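You operate a simulated robot arm through the tools that you are given. There is no shell and no other tool.

The job below is to be done with a simulated two-armed robot. You get a single attempt, and the scene is never put back.

JOB
Clamp the three slats up, all three knobs in the green.
Fine: run the beam up and lock it first; joints closed, the mm needle in its green, no dent.

It is judged by the outcome, as a careful person would: the job done as asked, and still so three seconds after it is handed in. It fails if anything else is knocked over, pushed out of place, dropped, spilled or broken.

ROBOT AND FRAMES
Two 7-joint arms with two-finger grippers on one trunk that stands fixed in place. Base frame: the origin is at the foot of the trunk, x ahead of it, y to its left, z up. Readings come in mm, degrees, newtons and seconds.
The left shoulder is at [62, 216, 1349], the right one opposite. With the tool pointing down near the work surface each hand reaches from about 260 to 840 mm from the base axis, measured 20 degrees to its own side. Payload 3.43 kg a hand.
The TCP of each hand is the grasp point between the finger pads, 20 mm short of the fingertips. In the tool frame z runs along the fingers and y along their closing line. Largest opening 124 mm; the body of the gripper starts 93 mm behind the TCP.
Orientation is that of the tool frame in the base frame, as [roll, pitch, yaw] about the fixed x, y, z axes, in that order (R = Rz(yaw) Ry(pitch) Rx(roll)). With the fingers straight down and closing along the base's y, the tool's x points along the base's -x, its y along +y and its z along -z.

CONTROLS
- The arms move only by the tool drive_tool. It takes "left_motion", "right_motion" or both (then of equal length, played together; a hand with none holds still); each is a list of rows, each an object (a shift or turn left out is 0, a gripper value left out holds the last) with "travel": the shift along the base's x, y, z in units of 50 mm (1.0 is 50 mm), a list of three; "dr": the turn, a rotation vector about the base's x, y, z in units of 4 degrees (1.0 is 4 degrees), a list of three; "grip": the closure in counts, from 0 (fully open) to 255 (shut). In form: [{"travel": [tx, ty, tz], "dr": [ax, ay, az], "grip": grip}, ...]. A call has 1 to 20 rows; each row shifts and turns the commanded pose from where the row before left it. A call with a number of a shift or a turn outside -1 to 1 is refused whole. Each row takes 0.2 s and may step no farther than 50 mm and 8.6 degrees from the row before; otherwise, or with a gripper value out of range, the whole call is refused. A pose out of reach is approached as far as the arm can. The call stops where the force on the tool passes 40 N (or 10 N more than at its start, if that is more) or the arm is blocked; 0.2 s more then pass. The fingers move at their own pace (about 72 mm/s each) and stop on an object; they squeeze with about 21 N. The grip force told is the motor's: it shows also when the fingers shut on nothing. Time passes only in rows, and 0.2 s behind the last, so rows that do not move let the fingers close. The reply holds the time, the measured pose of the TCP, the force on the tool along the base axes, the opening and the grip force, in the units named above and with some noise, with the torque about the TCP (base axes, N m) and any sound that the robot's microphone picked up.
- Cameras (640 x 400 px; columns grow to the right, rows downward): "scene" is now at [172.2, 37.3, 1517.2]; the picture's right is [0.43, -0.90, 0.00], its down [-0.56, -0.26, -0.79] and it looks along [0.71, 0.34, -0.62] (base axes); focal length 326 px, centre (320, 200). "left" rides on the left gripper at [82, -14, -140] in its tool frame; the picture's right is [0.17, 0.99, 0.00], its down [-0.83, 0.14, -0.54] and it looks along [-0.53, 0.09, 0.84] (tool axes); focal length 243 px, centre (320, 200). "right" rides on the right gripper at [82, 14, -140] in its tool frame; the picture's right is [-0.17, 0.99, 0.00], its down [-0.83, -0.14, -0.54] and it looks along [-0.53, -0.09, 0.84] (tool axes); focal length 243 px, centre (320, 200). There is no depth. A picture from a camera that has moved, and an enlarged one, comes with that camera's place and axes in the base frame and with its lens.
- snapshot(camera): a new picture of that camera. The clock stands still meanwhile.
- move_column(by): slides the trunk up (or, below 0, down) by that many mm; the arms and the scene camera ride with it, the base frame stays. It gives what a move gives, with no picture.
- head_to(pan, tilt): turns the head with the scene camera to pan (to the left, within 80 degrees either way) and tilt (down, from -29 to 69), counted from straight ahead of the robot. It gives what a move gives.
- enlarge(camera, box): a new picture of the part [left, top, right, bottom] of that camera's present view, enlarged. The clock stands still meanwhile.
- close_job(): hands the job in; it is judged then, once.

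Nothing tells you positions but the pictures and the camera data. Unless the task says otherwise, let go and move clear before handing in.

The tools are called after ">>>" as name(argument=value, ...) on one line, values as JSON. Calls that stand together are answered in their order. drive_tool: Moves the arms, as the interface text tells. Its arguments: {"type":"object","properties":{"left_motion":{"type":"array","items":{"type":"object","properties":{"travel":{"type":"array","items":{"type":"number"}},"dr":{"type":"array","items":{"type":"number"}},"grip":{"type":"number"}}}},"right_motion":{"type":"array","items":{"type":"object","properties":{"travel":{"type":"array","items":{"type":"number"}},"dr":{"type":"array","items":{"type":"number"}},"grip":{"type":"number"}}}}},"required":[]} The other tools are called the same way: move_column (by) slides the trunk up or down; head_to (pan, tilt) turns the head that bears the scene camera; snapshot (camera) takes a picture; enlarge (camera, box) takes an enlarged picture of a part of a camera's view; close_job () hands the job in.

At the start:

```text
clock: 0.0
left_position: [408.4, 429.0, 1308.3]
left_orientation: [-180.0, 0.1, 180.0]
left_ft_force: [0.1, 0.0, -0.6]
left_wrist_torque: [0.01, 0.02, -0.01]
left_finger_gap: 124.0
left_grasp_force: 0.1
right_position: [431.7, 35.1, 1328.7]
right_orientation: [-179.9, 0.0, -179.8]
right_ft_force: [0.1, 0.4, -0.3]
right_wrist_torque: [-0.02, -0.01, -0.03]
right_finger_gap: 123.8
right_grasp_force: 0.0
trunk travel left (down, up): [-500.0, 91.0]
head pan, tilt: [25.3, 38.3]
```

scene: 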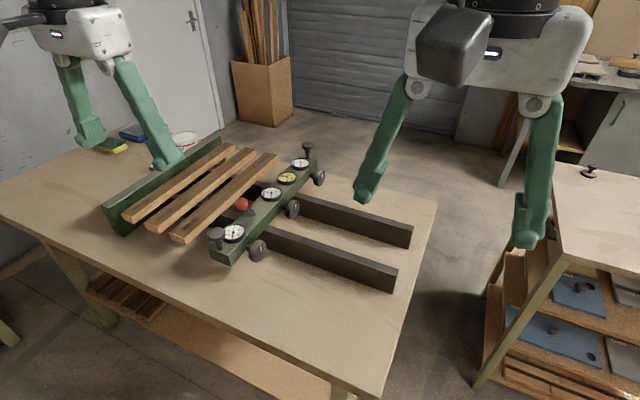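
right: 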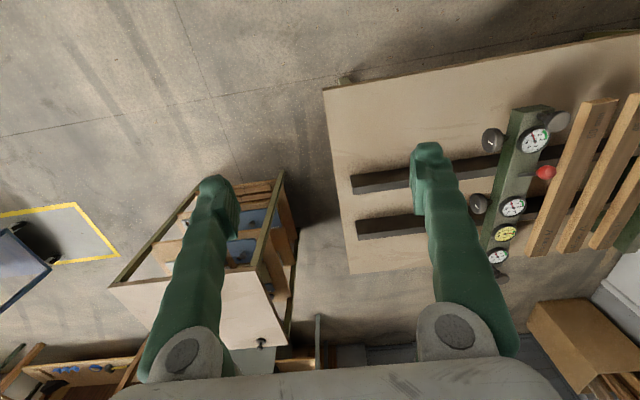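
left: 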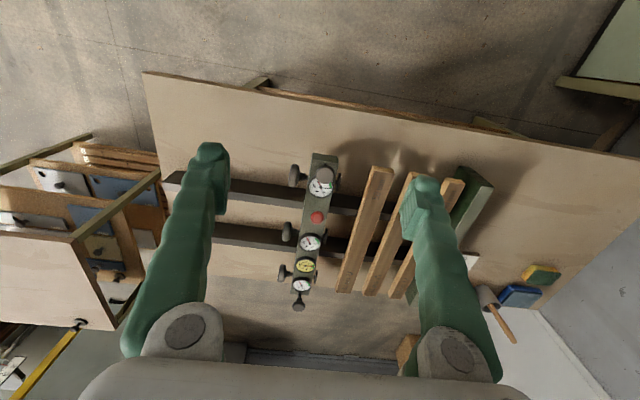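

I see a bench with a panel clamp: a green fixed fence, three loose slats on two dark rails, and a green movable beam with knobs, dials and a red part. I'll take closer looks before moving anything.

>>> enlarge(camera="scene", box=[90, 120, 330, 270])

>>> enlarge(camera="scene", box=[200, 140, 340, 228])

>>> enlarge(camera="scene", box=[195, 190, 307, 270])

>>> enlarge(camera="left", box=[260, 140, 420, 320])

>>> enlarge(camera="right", box=[460, 90, 620, 290])

```text
2.67 times, centred on (210, 195) of scene
camera zoom: at [172.2, 37.3, 1517.2], right [0.43, -0.9, 0.0], down [-0.56, -0.26, -0.79], along [0.71, 0.34, -0.62], focal length 868 px, centre (613, 213)
```

zoom: 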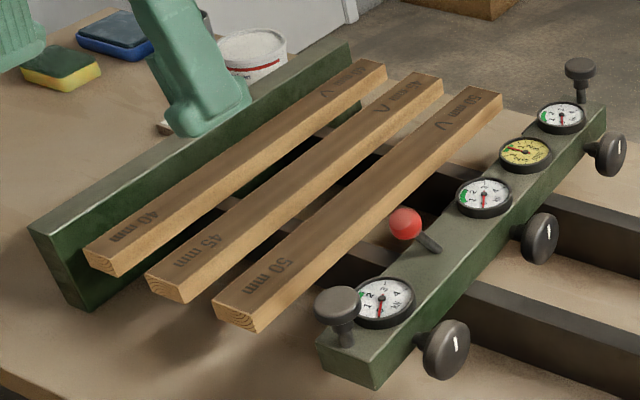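

```text
4.55 times, centred on (270, 184) of scene
camera zoom: at [172.2, 37.3, 1517.2], right [0.43, -0.9, 0.0], down [-0.56, -0.26, -0.79], along [0.71, 0.34, -0.62], focal length 1480 px, centre (547, 273)
```

zoom: 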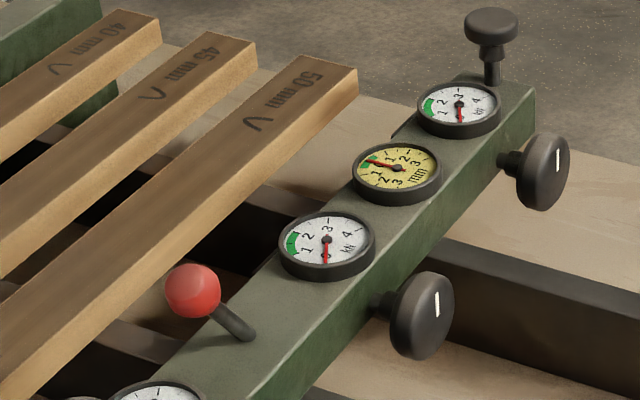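

```text
5.00 times, centred on (251, 230) of scene
camera zoom: at [172.2, 37.3, 1517.2], right [0.43, -0.9, 0.0], down [-0.56, -0.26, -0.79], along [0.71, 0.34, -0.62], focal length 1628 px, centre (665, 50)
```

zoom: 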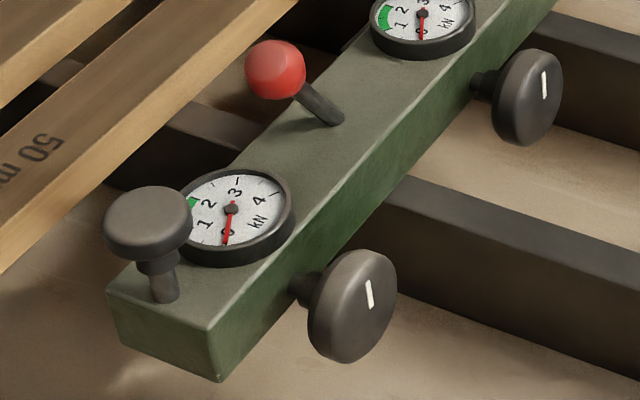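

```text
2.22 times, centred on (340, 230) of left
camera zoom: at [326.1, 415.0, 1448.6], right [-0.17, 0.99, 0.0], down [0.83, 0.14, 0.54], along [0.53, 0.09, -0.84], focal length 539 px, centre (276, 133)
```

zoom: 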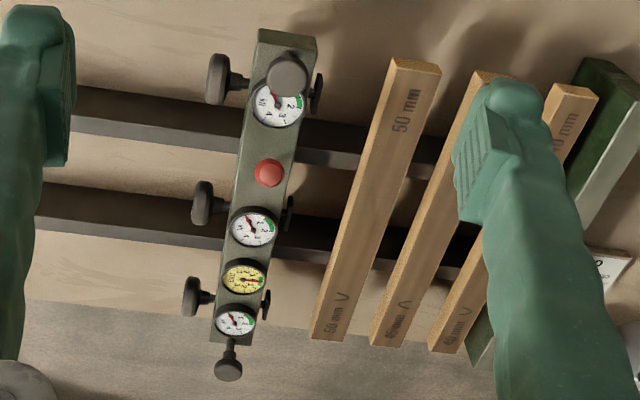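

```text
2.00 times, centred on (540, 190) of right
camera zoom: at [349.2, 50.5, 1467.9], right [0.16, 0.99, 0.0], down [0.83, -0.14, 0.54], along [0.53, -0.09, -0.84], focal length 485 px, centre (-120, 220)
```

zoom: 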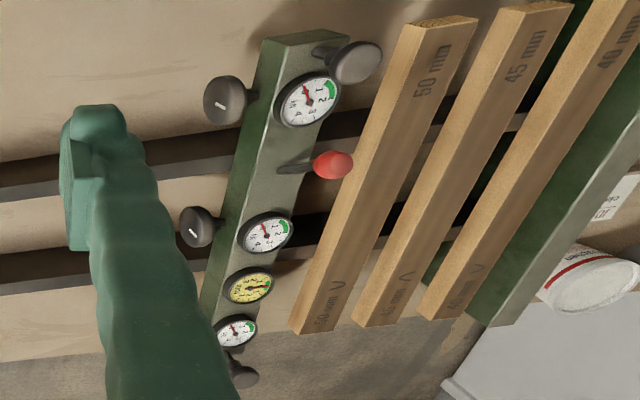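

The beam lies roughly along x (x≈560–960, y≈430) with the knobs at about y≈397, z≈947, spaced about 168 mm. The slats and fence lie toward +y. I'll look more closely at the gauges, the fence side and the card.

>>> enlarge(camera="left", box=[280, 230, 330, 310])

>>> enlarge(camera="scene", box=[270, 150, 334, 190])

>>> enlarge(camera="left", box=[400, 160, 580, 350])

>>> enlarge(camera="right", box=[560, 120, 640, 280])

>>> enlarge(camera="scene", box=[80, 110, 220, 230])

```text
5.00 times, centred on (305, 270) of left
camera zoom: at [326.1, 415.0, 1448.6], right [-0.17, 0.99, 0.0], down [0.83, 0.14, 0.54], along [0.53, 0.09, -0.84], focal length 1213 px, centre (395, -150)
```

zoom: 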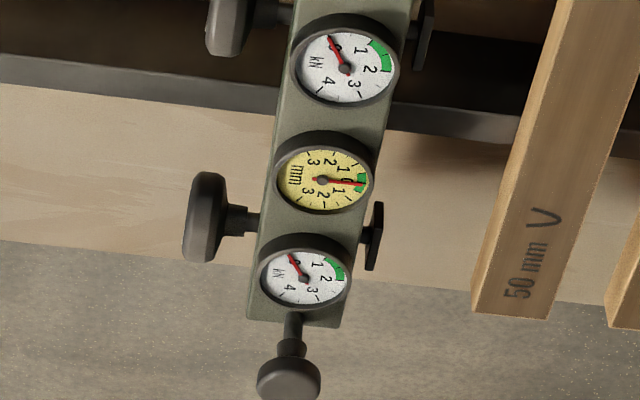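

```text
10.00 times, centred on (302, 170) of scene
camera zoom: at [172.2, 37.3, 1517.2], right [0.43, -0.9, 0.0], down [-0.56, -0.26, -0.79], along [0.71, 0.34, -0.62], focal length 3256 px, centre (500, 500)
```

zoom: 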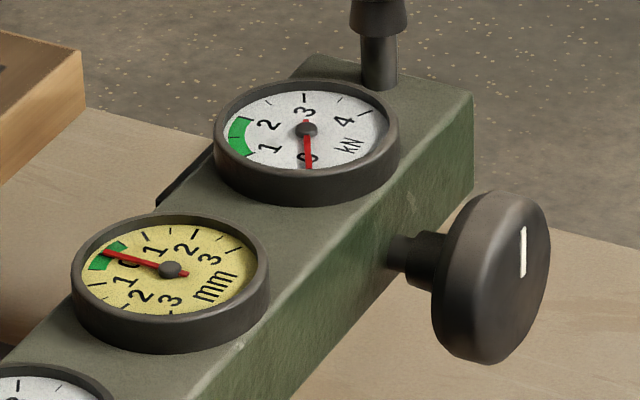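

```text
2.11 times, centred on (490, 255) of left
camera zoom: at [326.1, 415.0, 1448.6], right [-0.17, 0.99, 0.0], down [0.83, 0.14, 0.54], along [0.53, 0.09, -0.84], focal length 511 px, centre (-38, 84)
```

zoom: 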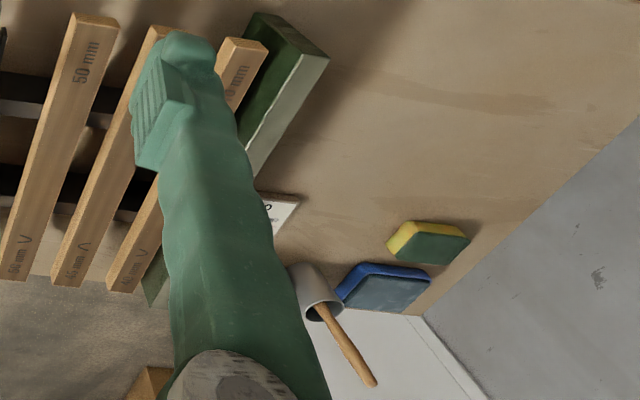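

```text
2.50 times, centred on (600, 200) of right
camera zoom: at [349.2, 50.5, 1467.9], right [0.16, 0.99, 0.0], down [0.83, -0.14, 0.54], along [0.53, -0.09, -0.84], focal length 606 px, centre (-380, 200)
```

zoom: 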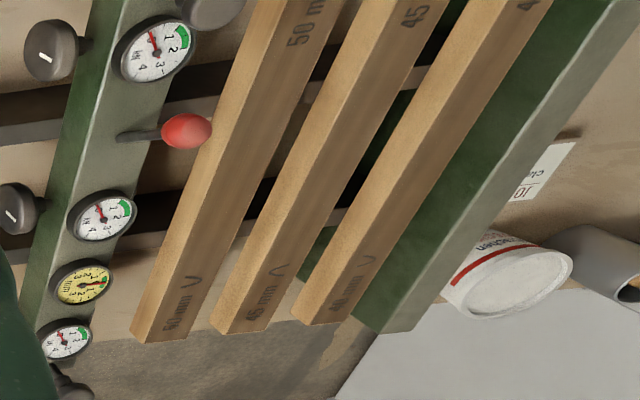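

```text
3.33 times, centred on (150, 170) of scene
camera zoom: at [172.2, 37.3, 1517.2], right [0.43, -0.9, 0.0], down [-0.56, -0.26, -0.79], along [0.71, 0.34, -0.62], focal length 1085 px, centre (887, 300)
```

zoom: 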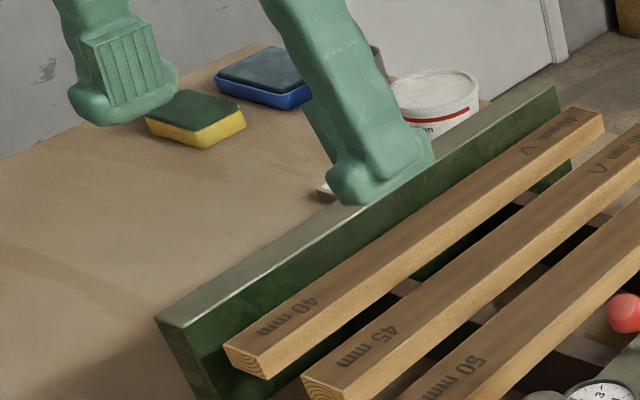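

Everything is roughly axis-aligned: rails run along y, the beam lies along x (handles at x≈533 and 969, y≈460), the fence is near y≈815, and the table top is at z≈856. I'll lower the trunk a bit for reach, then use the hand camera to inspect the lever and the card.

>>> move_column(by=-200)

>>> snapshot(camera="scene")

>>> snapshot(camera="left")

>>> snapshot(camera="right")

```text
clock: 2.2
left_position: [408.2, 427.6, 1109.3]
left_orientation: [-180.0, -0.1, -180.0]
left_ft_force: [1.1, 0.2, 0.3]
left_wrist_torque: [-0.01, -0.01, 0.0]
left_finger_gap: 124.2
left_grasp_force: 0.1
right_position: [455.4, 36.4, 1063.6]
right_orientation: [179.8, -10.7, 179.9]
right_ft_force: [-0.6, 0.2, -0.2]
right_wrist_torque: [0.04, -0.01, 0.0]
right_finger_gap: 123.9
right_grasp_force: 0.0
trunk travel left (down, up): [-300.0, 291.0]
head pan, tilt: [25.3, 38.3]
```

```text
taken
camera scene: at [233.9, 37.3, 1308.6], right [0.43, -0.9, 0.0], down [-0.56, -0.26, -0.79], along [0.71, 0.34, -0.62], focal length 326 px, centre (320, 200)
```

scene: 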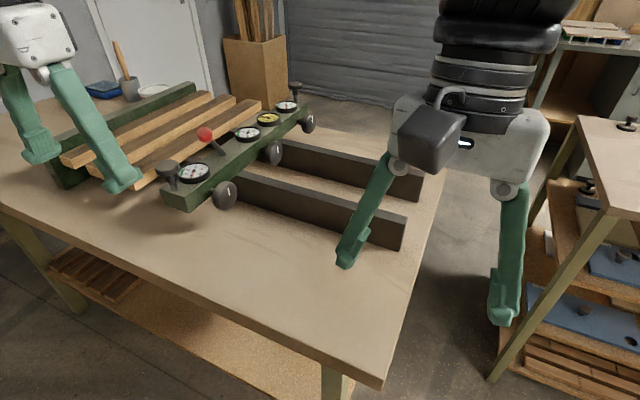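

```text
taken
camera left: at [325.7, 414.9, 1248.7], right [-0.17, 0.99, 0.0], down [0.83, 0.14, 0.54], along [0.53, 0.09, -0.84], focal length 243 px, centre (320, 200)
```

left: 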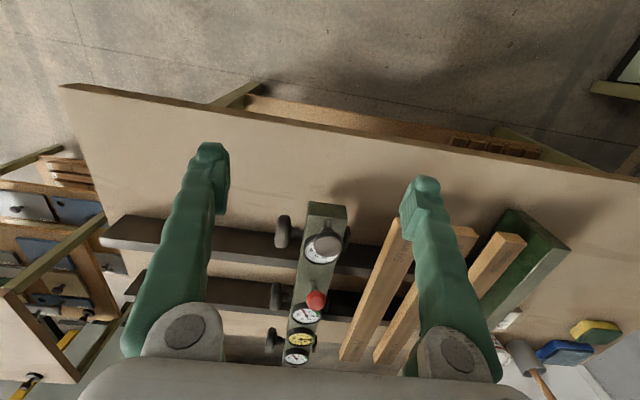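

```text
taken
camera right: at [399.1, 50.2, 1215.8], right [0.16, 0.99, -0.03], down [0.92, -0.14, 0.37], along [0.37, -0.09, -0.93], focal length 243 px, centre (320, 200)
```

right: 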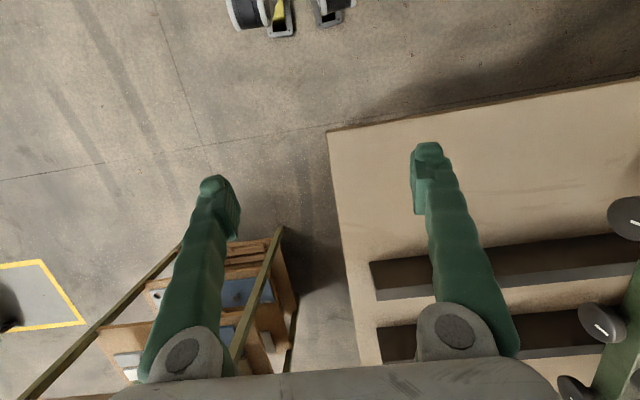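

The trunk shifts forward as it lowers, which helps reach. Next I'll zoom in on the lever, gauges and card area.

>>> enlarge(camera="scene", box=[140, 70, 330, 220])

>>> enlarge(camera="scene", box=[170, 110, 234, 150])

>>> enlarge(camera="left", box=[260, 190, 400, 370])

```text
2.67 times, centred on (235, 145) of scene
camera zoom: at [233.9, 37.3, 1308.6], right [0.43, -0.9, 0.0], down [-0.56, -0.26, -0.79], along [0.71, 0.34, -0.62], focal length 868 px, centre (547, 347)
```

zoom: 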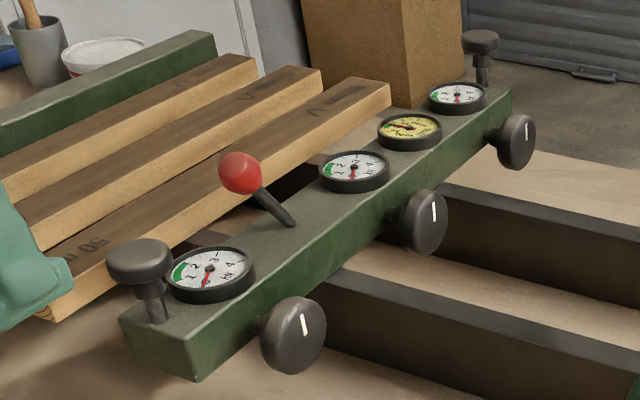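

```text
10.00 times, centred on (202, 130) of scene
camera zoom: at [233.9, 37.3, 1308.6], right [0.43, -0.9, 0.0], down [-0.56, -0.26, -0.79], along [0.71, 0.34, -0.62], focal length 3256 px, centre (1500, 900)
```

zoom: 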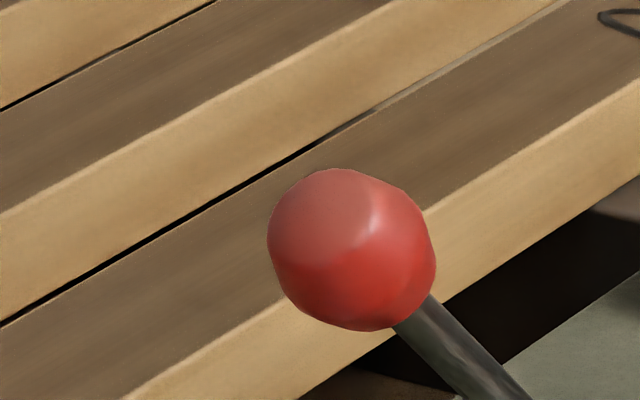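

```text
2.22 times, centred on (330, 280) of left
camera zoom: at [325.7, 414.9, 1248.7], right [-0.17, 0.99, 0.0], down [0.83, 0.14, 0.54], along [0.53, 0.09, -0.84], focal length 539 px, centre (298, 22)
```

zoom: 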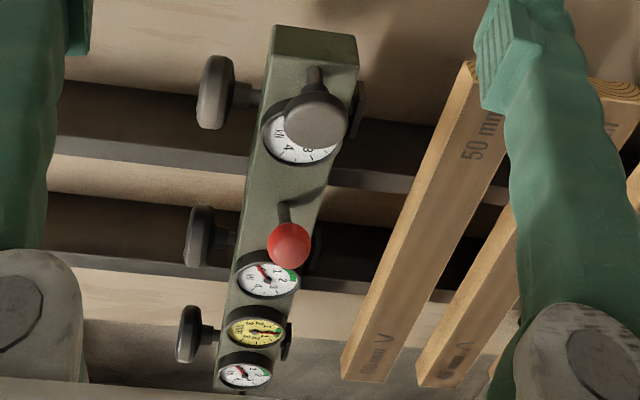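

The lock lever pivots at about (667, 460, 976), with its ball at (630, 460, 1036) leaning toward the robot, so it probably swings about y. I'll turn the head to look at the card behind the fence.

>>> head_to(pan=50, tilt=30)

>>> snapshot(camera="scene")

```text
clock: 3.1
left_position: [408.8, 427.6, 1109.9]
left_orientation: [-180.0, 0.0, -180.0]
left_ft_force: [0.2, 0.4, 1.3]
left_wrist_torque: [-0.03, 0.02, 0.01]
left_finger_gap: 124.0
left_grasp_force: 0.1
right_position: [456.2, 36.4, 1063.2]
right_orientation: [179.9, -10.8, 179.8]
right_ft_force: [0.4, 0.5, 0.8]
right_wrist_torque: [-0.02, 0.0, 0.02]
right_finger_gap: 124.0
right_grasp_force: 0.0
trunk travel left (down, up): [-300.0, 291.0]
head pan, tilt: [50.0, 30.0]
```

```text
taken
camera scene: at [214.5, 69.8, 1321.3], right [0.77, -0.64, 0.0], down [-0.32, -0.38, -0.87], along [0.56, 0.66, -0.5], focal length 326 px, centre (320, 200)
```

scene: 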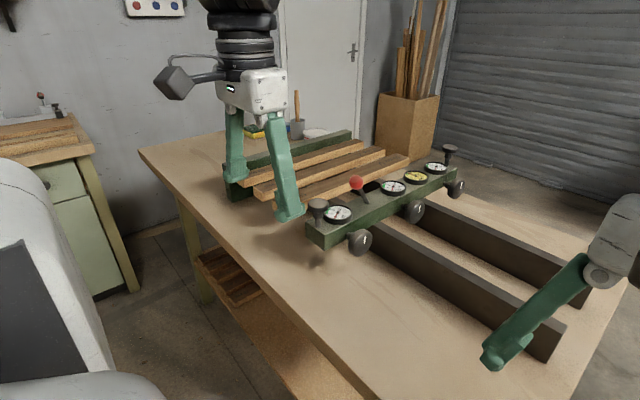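

The fence hides the card, so I'll send the left hand up and to the left to read it.

>>> drive_tool(left_motion=[{"travel": [0, 0, 0.9]}, {"travel": [0, 0, 0.9]}, {"travel": [0.1, 0.85, 0.3]}, {"travel": [0.1, 0.85, 0.3]}, {"travel": [0.1, 0.85, 0.3]}, {"travel": [0.1, 0.85, 0]}, {"travel": [0.1, 0.85, 0]}, {"travel": [0.1, 0.85, 0]}, {"travel": [0.1, 0.85, 0]}, {"travel": [0.1, 0.5, 0]}])

>>> snapshot(camera="left")

>>> snapshot(camera="scene")

```text
clock: 5.3
left_position: [441.7, 744.7, 1177.3]
left_orientation: [179.8, 0.1, 180.0]
left_ft_force: [0.5, -0.1, 0.1]
left_wrist_torque: [0.04, -0.01, 0.01]
left_finger_gap: 123.6
left_grasp_force: 0.2
left hand out of reach, approached as far as the arm can: row 3, 4, 5, 6, 8, 9, 10
right_position: [456.4, 36.5, 1061.7]
right_orientation: [179.8, -10.8, 180.0]
right_ft_force: [0.6, 0.4, -0.3]
right_wrist_torque: [0.0, -0.03, 0.0]
right_finger_gap: 124.1
right_grasp_force: 0.1
trunk travel left (down, up): [-300.0, 291.0]
head pan, tilt: [50.0, 30.0]
```

```text
taken
camera left: at [359.3, 731.6, 1315.8], right [-0.17, 0.99, 0.0], down [0.83, 0.14, 0.54], along [0.53, 0.09, -0.84], focal length 243 px, centre (320, 200)
```

left: 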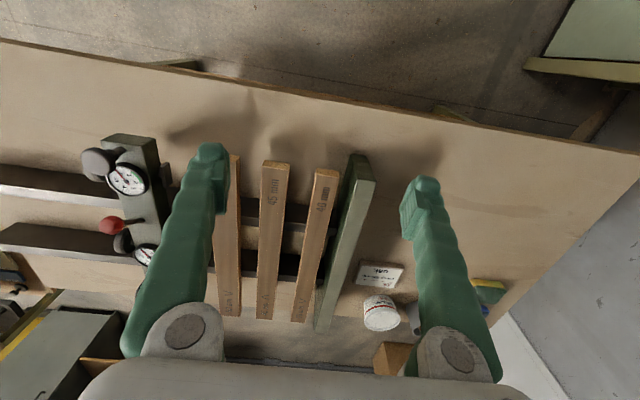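

```text
taken
camera scene: at [215.2, 70.4, 1321.1], right [0.77, -0.64, 0.0], down [-0.32, -0.38, -0.87], along [0.56, 0.66, -0.5], focal length 326 px, centre (320, 200)
```

scene: 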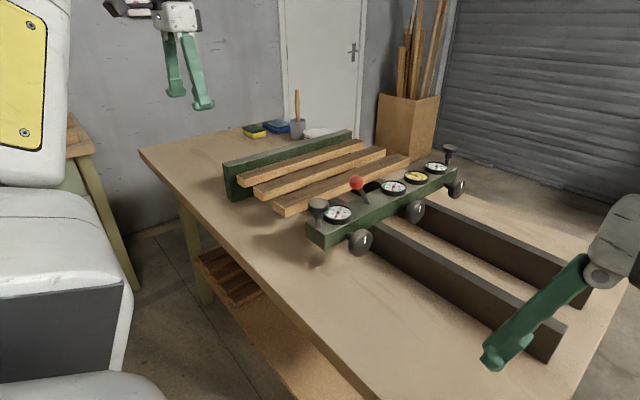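

>>> enlarge(camera="left", box=[345, 250, 425, 340])

>>> enlarge(camera="left", box=[200, 140, 390, 340])

>>> enlarge(camera="scene", box=[215, 110, 475, 270])

```text
4.44 times, centred on (385, 295) of left
camera zoom: at [359.3, 731.6, 1315.8], right [-0.17, 0.99, 0.0], down [0.83, 0.14, 0.54], along [0.53, 0.09, -0.84], focal length 1078 px, centre (31, -222)
```

zoom: 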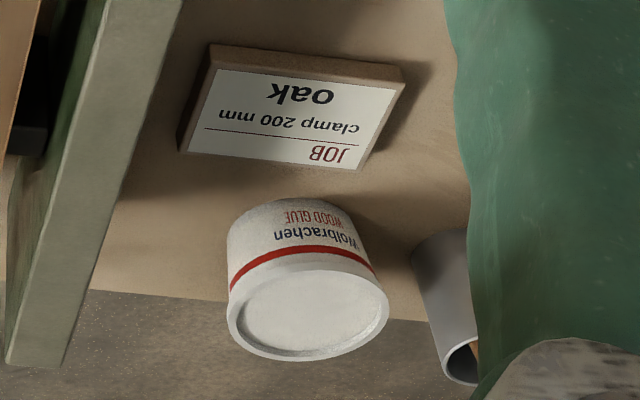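

```text
2.00 times, centred on (295, 240) of left
camera zoom: at [359.3, 731.6, 1315.8], right [-0.17, 0.99, 0.0], down [0.83, 0.14, 0.54], along [0.53, 0.09, -0.84], focal length 485 px, centre (370, 120)
```

zoom: 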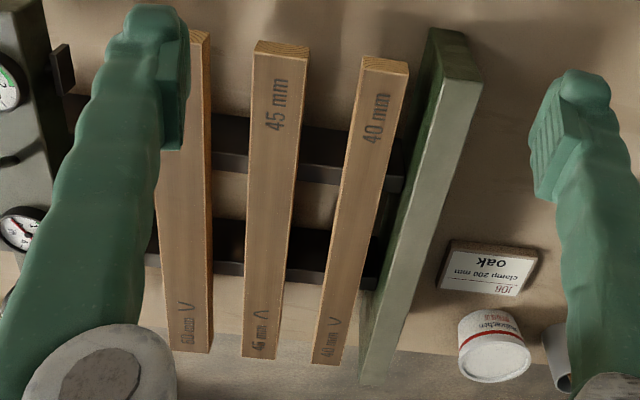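

```text
2.46 times, centred on (345, 190) of scene
camera zoom: at [215.2, 70.4, 1321.1], right [0.77, -0.64, 0.0], down [-0.32, -0.38, -0.87], along [0.56, 0.66, -0.5], focal length 802 px, centre (258, 225)
```

zoom: 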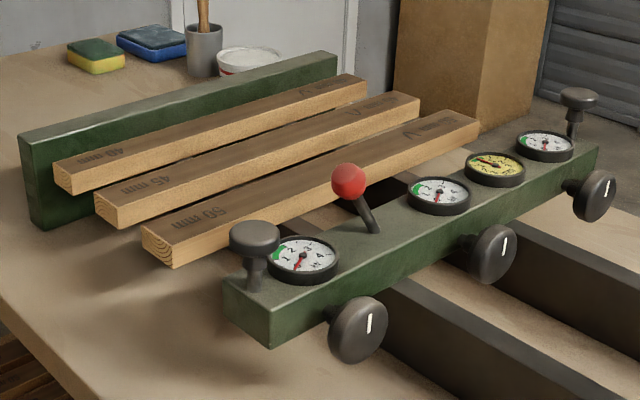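

The card says "clamp 200 mm, oak". The slats lie at y≈582–632, 668–713 and 759–799, with the fence at about 822, so the beam needs roughly 185 mm of travel in +y. Next I'll bring the left hand behind the beam's centre, yawed 90° so its open fingers straddle knob 2's stem and push evenly.

>>> drive_tool(left_motion=[{"travel": [0.31, -0.385, 0], "dr": [0, 0, 1]}, {"travel": [0.31, -0.385, 0], "dr": [0, 0, 1]}, {"travel": [0.31, -0.385, 0], "dr": [0, 0, 1]}, {"travel": [0.31, -0.385, 0], "dr": [0, 0, 1]}, {"travel": [0.31, -0.385, 0], "dr": [0, 0, 1]}, {"travel": [0.31, -0.385, 0], "dr": [0, 0, 1]}, {"travel": [0.31, -0.385, 0], "dr": [0, 0, 1]}, {"travel": [0.31, -0.385, 0], "dr": [0, 0, 1]}, {"travel": [0.31, -0.385, 0], "dr": [0, 0, 1]}, {"travel": [0.31, -0.385, 0], "dr": [0, 0, 1]}, {"travel": [0.31, -0.385, 0], "dr": [0, 0, 1]}, {"travel": [0.31, -0.385, 0], "dr": [0, 0, 1]}, {"travel": [0.31, -0.385, 0], "dr": [0, 0, 1]}, {"travel": [0.31, -0.385, 0], "dr": [0, 0, 1]}, {"travel": [0.31, -0.385, 0], "dr": [0, 0, 1]}, {"travel": [0.31, -0.385, 0], "dr": [0, 0, 1]}, {"travel": [0.31, -0.385, 0], "dr": [0, 0, 1]}, {"travel": [0.31, -0.385, 0], "dr": [0, 0, 1]}, {"travel": [0.31, -0.385, 0], "dr": [0, 0, 1]}, {"travel": [0.31, -0.385, 0], "dr": [0, 0, 1]}])

>>> snapshot(camera="left")

>>> snapshot(camera="scene")

```text
clock: 9.5
left_position: [673.2, 571.4, 1017.0]
left_orientation: [-179.9, 1.8, -102.5]
left_ft_force: [1.0, -0.9, -1.2]
left_wrist_torque: [0.0, -0.05, 0.02]
left_finger_gap: 124.1
left_grasp_force: 0.0
left hand out of reach, approached as far as the arm can: row 1, 2, 5, 6, 7, 8, 9, 10, 11, 12, 13, 14, 15, 16, 17, 18, 19, 20
right_position: [455.8, 37.9, 1062.3]
right_orientation: [179.9, -10.8, 179.9]
right_ft_force: [0.0, 0.1, 0.1]
right_wrist_torque: [0.0, 0.01, 0.01]
right_finger_gap: 124.0
right_grasp_force: 0.2
trunk travel left (down, up): [-300.0, 291.0]
head pan, tilt: [50.0, 30.0]
```

```text
taken
camera left: at [666.7, 483.4, 1153.0], right [-1.0, 0.05, -0.01], down [0.04, 0.82, 0.56], along [0.04, 0.56, -0.83], focal length 243 px, centre (320, 200)
```

left: 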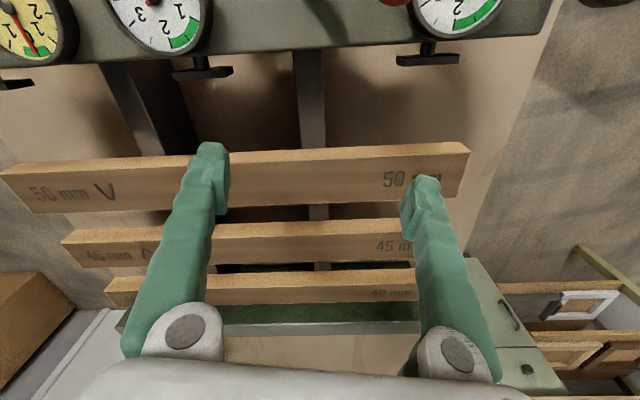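

```text
taken
camera scene: at [214.9, 70.4, 1321.2], right [0.77, -0.64, 0.0], down [-0.32, -0.38, -0.87], along [0.56, 0.66, -0.5], focal length 326 px, centre (320, 200)
```

scene: 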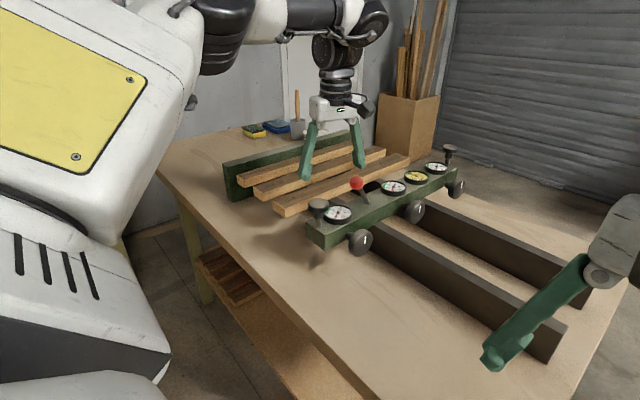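

That pose stretches the arm too far with the tool pointing down. A better plan is to approach from the −y side with the fingers pointing horizontally (+y), straddling knob 2. First I'll retract the left hand to the robot side and raise it.

>>> drive_tool(left_motion=[{"travel": [-0.5, 0, 0]}])

```text
clock: 9.9
left_position: [671.9, 572.4, 1013.5]
left_orientation: [179.8, 2.0, -102.4]
left_ft_force: [0.4, -0.3, 0.1]
left_wrist_torque: [0.0, 0.01, -0.03]
left_finger_gap: 124.0
left_grasp_force: 0.2
left hand out of reach, approached as far as the arm can: row 1
right_position: [454.5, 34.7, 1063.1]
right_orientation: [179.9, -10.8, 180.0]
right_ft_force: [-0.2, 0.2, -0.6]
right_wrist_torque: [-0.01, 0.04, 0.0]
right_finger_gap: 124.0
right_grasp_force: 0.1
trunk travel left (down, up): [-300.0, 291.0]
head pan, tilt: [50.0, 30.0]
```

>>> drive_tool(left_motion=[{"travel": [0, 0.94, 0]}, {"travel": [0, 0.94, 0]}, {"travel": [0, 0.94, 0]}, {"travel": [0, 0.94, 0]}, {"travel": [0, 0.94, 0]}, {"travel": [-0.94, 0, 0]}, {"travel": [-0.94, 0, 0]}, {"travel": [-0.94, 0, 0]}, {"travel": [-0.94, 0, 0]}, {"travel": [-0.94, 0, 0]}, {"travel": [-0.94, 0, 0]}, {"travel": [-0.5, 0, -0.8]}, {"travel": [0, 0, -0.8]}])

```text
clock: 12.7
left_position: [332.5, 761.2, 925.2]
left_orientation: [179.5, 2.2, -102.0]
left_ft_force: [0.5, -0.4, 0.5]
left_wrist_torque: [0.01, -0.02, -0.01]
left_finger_gap: 123.8
left_grasp_force: 0.1
left hand out of reach, approached as far as the arm can: row 1, 2, 3, 5
right_position: [455.1, 35.9, 1063.5]
right_orientation: [179.7, -10.7, 179.9]
right_ft_force: [0.8, -0.5, 0.2]
right_wrist_torque: [0.0, -0.03, 0.0]
right_finger_gap: 124.1
right_grasp_force: 0.2
trunk travel left (down, up): [-300.0, 291.0]
head pan, tilt: [50.0, 30.0]
```

>>> drive_tool(left_motion=[{"travel": [0, -0.5, 0.8]}, {"travel": [0, -0.5, 0.8]}, {"travel": [0, -0.5, 0.8]}, {"travel": [0, -0.5, 0.8]}, {"travel": [0, -0.5, 0.8]}, {"travel": [0, 0, 0]}])

>>> snapshot(camera="scene")

```text
clock: 14.1
left_position: [366.5, 659.0, 1104.9]
left_orientation: [179.5, 1.9, -102.1]
left_ft_force: [-0.3, 0.0, -0.4]
left_wrist_torque: [-0.02, -0.03, -0.01]
left_finger_gap: 123.8
left_grasp_force: 0.0
left hand out of reach, approached as far as the arm can: row 4, 5
right_position: [453.5, 37.0, 1062.7]
right_orientation: [179.9, -10.6, 179.9]
right_ft_force: [0.6, 0.0, -0.1]
right_wrist_torque: [0.0, -0.05, -0.01]
right_finger_gap: 124.1
right_grasp_force: 0.1
trunk travel left (down, up): [-300.0, 291.0]
head pan, tilt: [50.0, 30.0]
```

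```text
taken
camera scene: at [213.8, 70.6, 1321.4], right [0.77, -0.64, 0.0], down [-0.32, -0.38, -0.87], along [0.56, 0.66, -0.5], focal length 326 px, centre (320, 200)
```

scene: 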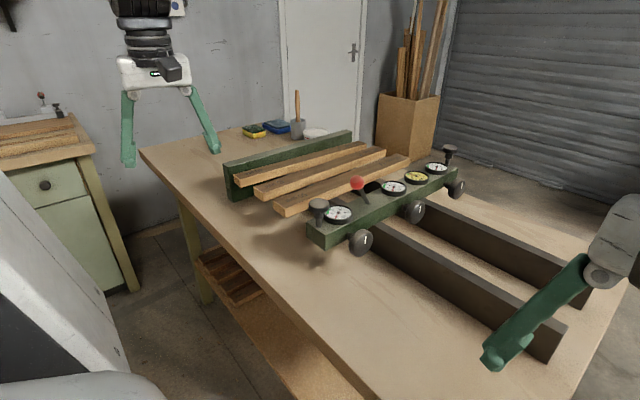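

The reset rule looks clear: each call starts from the pose actually reached. I'll move the right arm out of the way to −y and turn the left hand back to yaw 180, clear of the fixture.

>>> drive_tool(left_motion=[{"travel": [0.05, -0.3, -0.025], "dr": [0, 0, -1]}, {"travel": [0.05, -0.3, -0.025], "dr": [0, 0, -1]}, {"travel": [0.05, -0.3, -0.025], "dr": [0, 0, -1]}, {"travel": [0.05, -0.3, -0.025], "dr": [0, 0, -1]}, {"travel": [0.05, -0.3, -0.025], "dr": [0, 0, -1]}, {"travel": [0.05, -0.3, -0.025], "dr": [0, 0, -1]}, {"travel": [0.05, -0.3, -0.025], "dr": [0, 0, -1]}, {"travel": [0.05, -0.3, -0.025], "dr": [0, 0, -1]}, {"travel": [0.05, -0.3, -0.025], "dr": [0, 0, -1]}, {"travel": [0.05, -0.3, -0.025], "dr": [0, 0, -1]}, {"travel": [0.05, -0.3, -0.025], "dr": [0, 0, -1]}, {"travel": [0.05, -0.3, -0.025], "dr": [0, 0, -1]}, {"travel": [0.05, -0.3, -0.025], "dr": [0, 0, -1]}, {"travel": [0.05, -0.3, -0.025], "dr": [0, 0, -1]}, {"travel": [0.05, -0.3, -0.025], "dr": [0, 0, -1]}, {"travel": [0.05, -0.3, -0.025], "dr": [0, 0, -1]}, {"travel": [0.05, -0.3, -0.025], "dr": [0, 0, -1]}, {"travel": [0.05, -0.3, -0.025], "dr": [0, 0, -1]}, {"travel": [0.05, -0.3, -0.025], "dr": [0, 0, -1]}, {"travel": [0.05, -0.3, -0.025], "dr": [0, 0, -0.5]}], right_motion=[{"travel": [0, -0.5, 0.1]}, {"travel": [0, -0.5, 0.1]}, {"travel": [0, -0.5, 0.1]}, {"travel": [0, -0.5, 0.1]}, {"travel": [0, -0.5, 0.1]}, {"travel": [0, -0.5, 0.1]}, {"travel": [0, -0.5, 0.1]}, {"travel": [0, -0.5, 0.1]}, {"travel": [0, -0.5, 0.1]}, {"travel": [0, -0.5, 0.1]}, {"travel": [0, -0.5, 0.1]}, {"travel": [0, -0.5, 0.1]}, {"travel": [0, 0, 0]}, {"travel": [0, 0, 0]}, {"travel": [0, 0, 0]}, {"travel": [0, 0, 0]}, {"travel": [0, 0, 0]}, {"travel": [0, 0, 0]}, {"travel": [0, 0, 0]}, {"travel": [0, 0, 0]}])

>>> snapshot(camera="scene")

```text
clock: 18.3
left_position: [417.6, 359.3, 1080.2]
left_orientation: [179.5, 2.3, -180.0]
left_ft_force: [-0.2, -0.4, 0.3]
left_wrist_torque: [0.03, 0.01, -0.02]
left_finger_gap: 123.9
left_grasp_force: 0.1
right_position: [360.7, -218.0, 1068.0]
right_orientation: [179.8, -10.6, 179.8]
right_ft_force: [0.1, -0.7, 1.2]
right_wrist_torque: [0.01, 0.0, 0.0]
right_finger_gap: 123.7
right_grasp_force: 0.0
right hand out of reach, approached as far as the arm can: row 1, 2, 3, 4, 5, 6, 7, 8, 9, 10, 11, 12
trunk travel left (down, up): [-300.0, 291.0]
head pan, tilt: [50.0, 30.0]
```

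```text
taken
camera scene: at [214.6, 69.4, 1321.3], right [0.77, -0.64, 0.0], down [-0.32, -0.38, -0.87], along [0.56, 0.66, -0.5], focal length 326 px, centre (320, 200)
```

scene: 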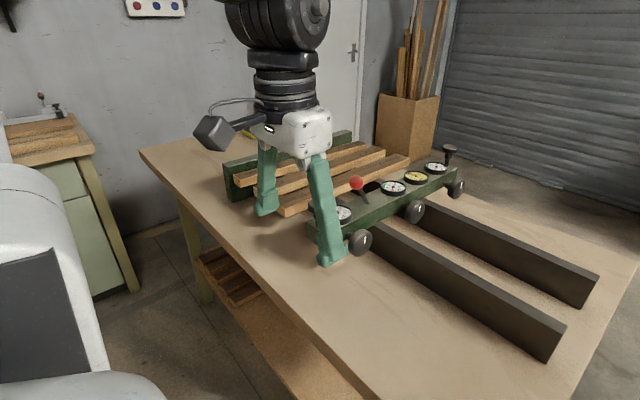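

>>> drive_tool(left_motion=[{"travel": [0.0, -0.3, 0]}, {"travel": [0.0, -0.3, 0], "dr": [1, 0, 0]}, {"travel": [0.0, -0.3, 0], "dr": [1, 0, 0]}, {"travel": [0.0, -0.3, 0], "dr": [1, 0, 0]}, {"travel": [0.2, -0.3, 0], "dr": [1, 0, 0]}, {"travel": [0.2, -0.3, 0], "dr": [1, 0, 0]}, {"travel": [0.2, -0.3, 0], "dr": [1, 0, 0]}, {"travel": [0.2, -0.3, 0], "dr": [1, 0, 0]}, {"travel": [0.2, -0.3, 0], "dr": [1, 0, 0]}, {"travel": [0.2, -0.3, 0], "dr": [1, 0, 0]}, {"travel": [0.2, 0, 0], "dr": [1, 0, 0]}, {"travel": [0.2, 0, 0], "dr": [1, 0, 0]}, {"travel": [0.2, 0, 0], "dr": [1, 0, 0]}, {"travel": [0.2, 0, 0], "dr": [1, 0, 0]}, {"travel": [0.2, 0, 0], "dr": [1, 0, 0]}, {"travel": [0.2, 0, 0], "dr": [1, 0, 0]}, {"travel": [0.2, 0, 0], "dr": [1, 0, 0]}, {"travel": [0.2, 0, 0], "dr": [1, 0, 0]}, {"travel": [0.2, 0, 0], "dr": [1, 0, 0]}, {"travel": [0.2, 0, 0], "dr": [1, 0, 0]}])

>>> snapshot(camera="scene")

>>> snapshot(camera="left")

```text
clock: 22.5
left_position: [441.5, 677.9, 976.3]
left_orientation: [119.8, 1.3, 176.4]
left_ft_force: [0.6, 0.4, -0.6]
left_wrist_torque: [0.02, -0.01, 0.01]
left_finger_gap: 123.8
left_grasp_force: 0.1
left hand out of reach, approached as far as the arm can: row 4, 5, 6, 7, 8, 9, 10, 11, 12, 13, 14, 15, 16, 17, 18, 19, 20
right_position: [361.7, -216.6, 1069.1]
right_orientation: [179.9, -10.5, 179.7]
right_ft_force: [-0.6, 0.7, -0.3]
right_wrist_torque: [0.01, 0.01, 0.01]
right_finger_gap: 124.0
right_grasp_force: 0.0
trunk travel left (down, up): [-300.0, 291.0]
head pan, tilt: [50.0, 30.0]
```

```text
taken
camera scene: at [215.0, 70.4, 1321.2], right [0.77, -0.64, 0.0], down [-0.32, -0.38, -0.87], along [0.56, 0.66, -0.5], focal length 326 px, centre (320, 200)
```

scene: 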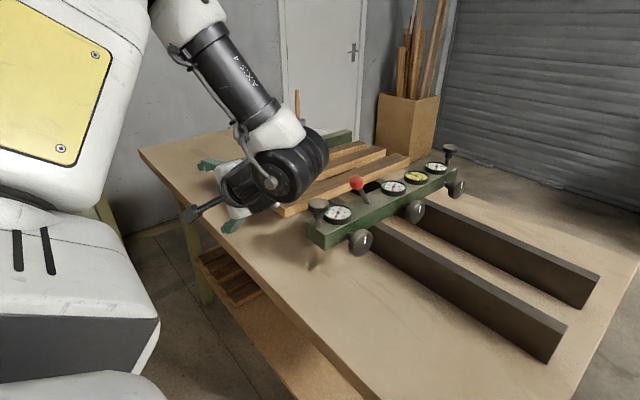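

```text
taken
camera left: at [350.4, 556.2, 1030.9], right [-0.15, 0.5, 0.85], down [0.79, -0.45, 0.41], along [0.59, 0.74, -0.33], focal length 243 px, centre (320, 200)
```

left: 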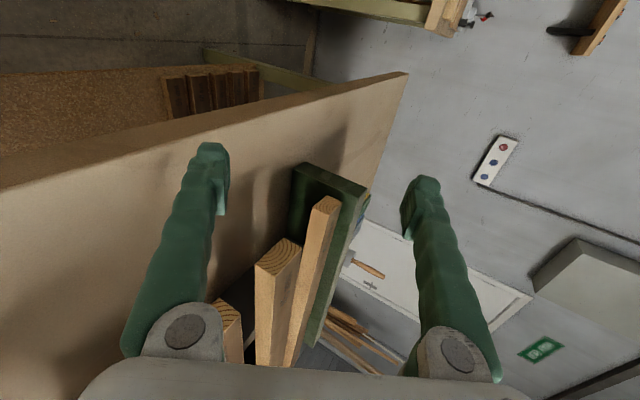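

The arm swung in toward the slats because pointing the left hand back along +y near its own shoulder is infeasible. It touched nothing, but I'll back out carefully to the tool-down pose and use a forward-and-down tool direction instead.

>>> drive_tool(left_motion=[{"travel": [-0.4, 0, 0.2]}, {"travel": [-0.4, 0, 0.2], "dr": [-1, 0, 0]}, {"travel": [-0.4, 0, 0.2], "dr": [-1, 0, 0]}, {"travel": [-0.2, 0, 0.2], "dr": [-1, 0, 0]}, {"travel": [0, 0, 0.2], "dr": [-1, 0, 0]}, {"travel": [0, 0, 0.2], "dr": [-1, 0, 0]}, {"travel": [0, 0, 0.2], "dr": [-1, 0, 0]}, {"travel": [0, 0, 0.1], "dr": [-1, 0, 0]}, {"travel": [0, 0, 0.1], "dr": [-1, 0, 0]}, {"travel": [0, 0, 0.1], "dr": [-1, 0, 0]}, {"travel": [0, 0, 0.1], "dr": [-1, 0, 0]}, {"travel": [0, 0, 0.1], "dr": [-1, 0, 0]}, {"travel": [0, 0, 0.1], "dr": [-1, 0, 0]}, {"travel": [0, 0, 0.1], "dr": [-1, 0, 0]}, {"travel": [0, 0, 0.1], "dr": [-1, 0, 0]}, {"travel": [0, 0, 0.1], "dr": [-1, 0, 0]}])

>>> snapshot(camera="scene")

```text
clock: 25.9
left_position: [371.6, 677.5, 1091.8]
left_orientation: [179.3, 3.6, 179.4]
left_ft_force: [0.5, 0.2, -0.4]
left_wrist_torque: [-0.03, 0.02, -0.03]
left_finger_gap: 124.2
left_grasp_force: 0.0
right_position: [361.6, -218.8, 1069.3]
right_orientation: [179.9, -10.6, 179.8]
right_ft_force: [-0.6, -0.8, -0.7]
right_wrist_torque: [0.03, 0.03, 0.01]
right_finger_gap: 124.0
right_grasp_force: 0.1
trunk travel left (down, up): [-300.0, 291.0]
head pan, tilt: [50.0, 30.0]
```

```text
taken
camera scene: at [214.5, 70.0, 1321.3], right [0.77, -0.64, 0.0], down [-0.32, -0.38, -0.87], along [0.56, 0.66, -0.5], focal length 326 px, centre (320, 200)
```

scene: 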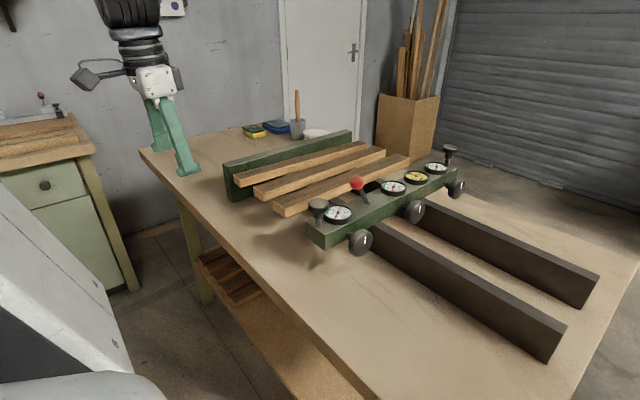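

All objects are still in place. I'll bring the left hand over to the −y side of the beam at a safe height.

>>> drive_tool(left_motion=[{"travel": [0.15, -0.85, 0]}, {"travel": [0.15, -0.85, 0]}, {"travel": [0.15, -0.85, 0]}, {"travel": [0.15, -0.85, 0]}, {"travel": [0.15, -0.85, 0]}, {"travel": [0.15, -0.85, 0]}, {"travel": [0.15, -0.85, 0]}, {"travel": [0.15, -0.85, 0]}, {"travel": [0, 0, 0], "grip": 255}, {"travel": [0, 0, 0]}])

```text
clock: 28.1
left_position: [431.7, 336.7, 1090.6]
left_orientation: [179.2, 3.6, 179.4]
left_ft_force: [-1.2, 0.1, -0.4]
left_wrist_torque: [0.06, 0.0, 0.01]
left_finger_gap: 39.5
left_grasp_force: 0.0
right_position: [361.0, -218.4, 1068.3]
right_orientation: [179.8, -10.6, 179.8]
right_ft_force: [0.6, 0.2, -0.1]
right_wrist_torque: [0.03, 0.02, 0.01]
right_finger_gap: 123.9
right_grasp_force: 0.0
trunk travel left (down, up): [-300.0, 291.0]
head pan, tilt: [50.0, 30.0]
```

>>> drive_tool(left_motion=[{"travel": [0.6, 0.03, 0], "dr": [0, -1, 0]}, {"travel": [0.6, 0.03, 0], "dr": [0, -1, 0]}, {"travel": [0.6, 0.03, 0], "dr": [0, -1, 0]}, {"travel": [0.6, 0.03, 0], "dr": [0, -1, 0]}, {"travel": [0.6, 0.03, 0], "dr": [0, -1, 0]}, {"travel": [0.6, 0.03, -0.1], "dr": [0, -1, 0]}, {"travel": [0.6, 0.03, -0.1], "dr": [0, -1, 0]}, {"travel": [0.6, 0.03, -0.1]}, {"travel": [0.6, 0.03, -0.1]}, {"travel": [0, 0, 0]}])

>>> snapshot(camera="scene")

>>> snapshot(camera="left")

```text
clock: 30.3
left_position: [701.3, 351.4, 1072.2]
left_orientation: [178.8, 31.7, 179.1]
left_ft_force: [-0.5, -0.8, 0.2]
left_wrist_torque: [0.01, -0.03, -0.01]
left_finger_gap: 0.0
left_grasp_force: 21.3
right_position: [360.1, -219.0, 1068.0]
right_orientation: [179.9, -10.6, 179.9]
right_ft_force: [0.1, 0.3, 0.1]
right_wrist_torque: [0.0, -0.02, -0.01]
right_finger_gap: 123.8
right_grasp_force: 0.1
trunk travel left (down, up): [-300.0, 291.0]
head pan, tilt: [50.0, 30.0]
```

```text
taken
camera scene: at [213.6, 69.9, 1321.5], right [0.77, -0.64, 0.0], down [-0.32, -0.38, -0.87], along [0.56, 0.66, -0.5], focal length 326 px, centre (320, 200)
```

scene: 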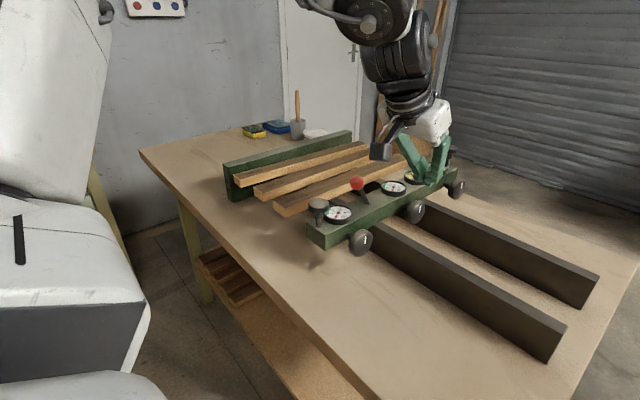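

```text
taken
camera left: at [557.2, 337.6, 1148.3], right [-0.14, 0.99, -0.07], down [0.42, 0.12, 0.9], along [0.9, 0.09, -0.44], focal length 243 px, centre (320, 200)
```

left: 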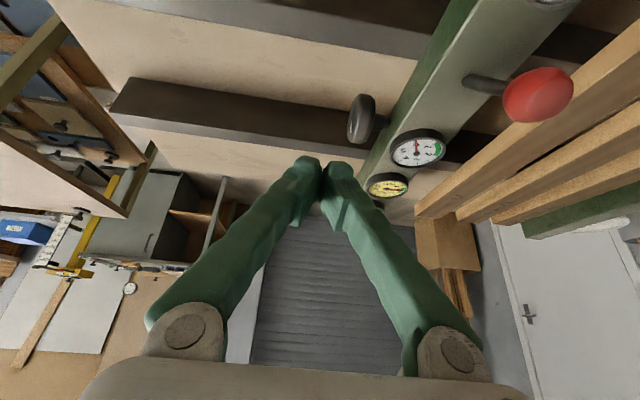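

The forward-tilted pose works well. I'll lean the hand slightly about x so the closed fingertips face +y, and check that the arm follows.

>>> drive_tool(left_motion=[{"travel": [0, 0, 0], "dr": [1, 0, 0]}, {"travel": [0, 0, 0], "dr": [1, 0, 0]}, {"travel": [0, 0, 0], "dr": [1, 0, 0]}, {"travel": [0, 0, 0], "dr": [1, 0, 0]}])

```text
clock: 31.3
left_position: [701.9, 351.7, 1073.0]
left_orientation: [160.2, 30.0, 169.6]
left_ft_force: [-0.1, 0.3, -0.7]
left_wrist_torque: [-0.01, 0.0, 0.03]
left_finger_gap: 0.3
left_grasp_force: 21.1
right_position: [361.5, -217.2, 1068.4]
right_orientation: [179.9, -10.5, 179.8]
right_ft_force: [-0.4, -0.1, 0.9]
right_wrist_torque: [0.02, 0.03, 0.02]
right_finger_gap: 124.1
right_grasp_force: 0.1
trunk travel left (down, up): [-300.0, 291.0]
head pan, tilt: [50.0, 30.0]
```

>>> drive_tool(left_motion=[{"travel": [0, 0, 0], "dr": [1, 0, 0]}, {"travel": [0, 0, 0], "dr": [1, 0, 0]}, {"travel": [0, 0, 0], "dr": [1, 0, 0]}, {"travel": [0, 0, 0], "dr": [1, 0, 0]}])

>>> snapshot(camera="left")

>>> snapshot(camera="scene")

```text
clock: 32.3
left_position: [686.7, 411.5, 1059.8]
left_orientation: [143.0, 26.2, 161.1]
left_ft_force: [0.3, 0.4, -0.6]
left_wrist_torque: [-0.02, 0.0, -0.01]
left_finger_gap: 0.1
left_grasp_force: 20.8
left hand out of reach, approached as far as the arm can: row 2, 3, 4
right_position: [361.7, -217.9, 1067.8]
right_orientation: [179.9, -10.7, 179.7]
right_ft_force: [-0.3, 0.4, 0.2]
right_wrist_torque: [-0.02, -0.02, 0.0]
right_finger_gap: 124.1
right_grasp_force: 0.0
trunk travel left (down, up): [-300.0, 291.0]
head pan, tilt: [50.0, 30.0]
```

```text
taken
camera left: at [542.5, 361.5, 1115.5], right [-0.13, 0.88, 0.46], down [0.42, -0.37, 0.83], along [0.9, 0.3, -0.32], focal length 243 px, centre (320, 200)
```

left: 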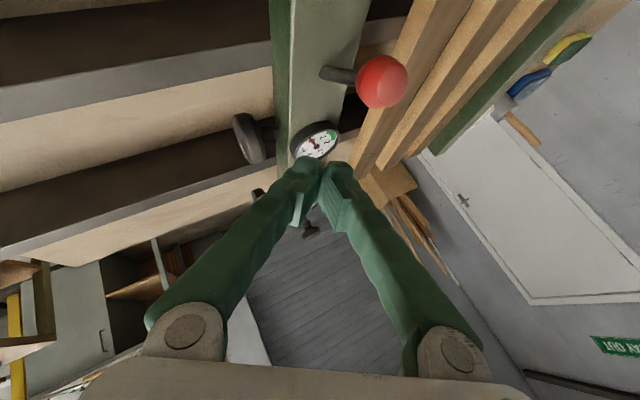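

```text
taken
camera scene: at [214.5, 70.1, 1321.3], right [0.77, -0.64, 0.0], down [-0.32, -0.38, -0.87], along [0.56, 0.66, -0.5], focal length 326 px, centre (320, 200)
```

scene: 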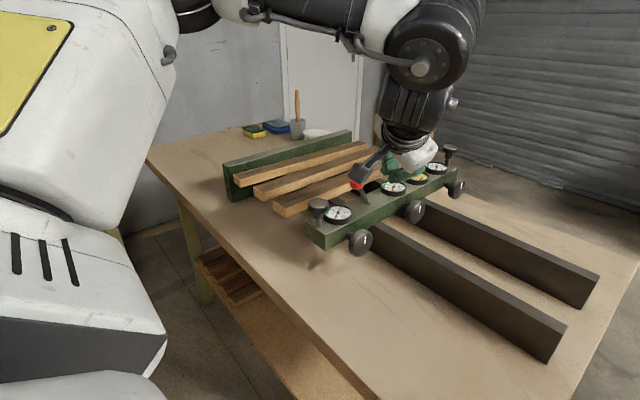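

Tilting past about 20° hits a joint limit. I'll go back to about 20° and aim at x≈690, between the lever base and gauge 2, where the closed fingers meet only the beam's back face.

>>> drive_tool(left_motion=[{"travel": [0, -0.35, 0.05], "dr": [-1, 0, 0]}, {"travel": [0, -0.35, 0.05], "dr": [-1, 0, 0]}, {"travel": [0, -0.35, 0.05], "dr": [-1, 0, 0]}, {"travel": [0, -0.35, 0.05], "dr": [-1, 0, 0]}, {"travel": [0, 0, 0]}])

```text
clock: 33.5
left_position: [686.2, 342.0, 1069.5]
left_orientation: [160.3, 30.2, 169.7]
left_ft_force: [-0.2, -0.1, -0.1]
left_wrist_torque: [0.0, 0.0, 0.01]
left_finger_gap: 0.0
left_grasp_force: 21.0
right_position: [361.4, -219.1, 1068.6]
right_orientation: [179.9, -10.5, 179.9]
right_ft_force: [0.0, 0.6, -1.0]
right_wrist_torque: [0.01, -0.01, -0.05]
right_finger_gap: 124.3
right_grasp_force: 0.2
trunk travel left (down, up): [-300.0, 291.0]
head pan, tilt: [50.0, 30.0]
```

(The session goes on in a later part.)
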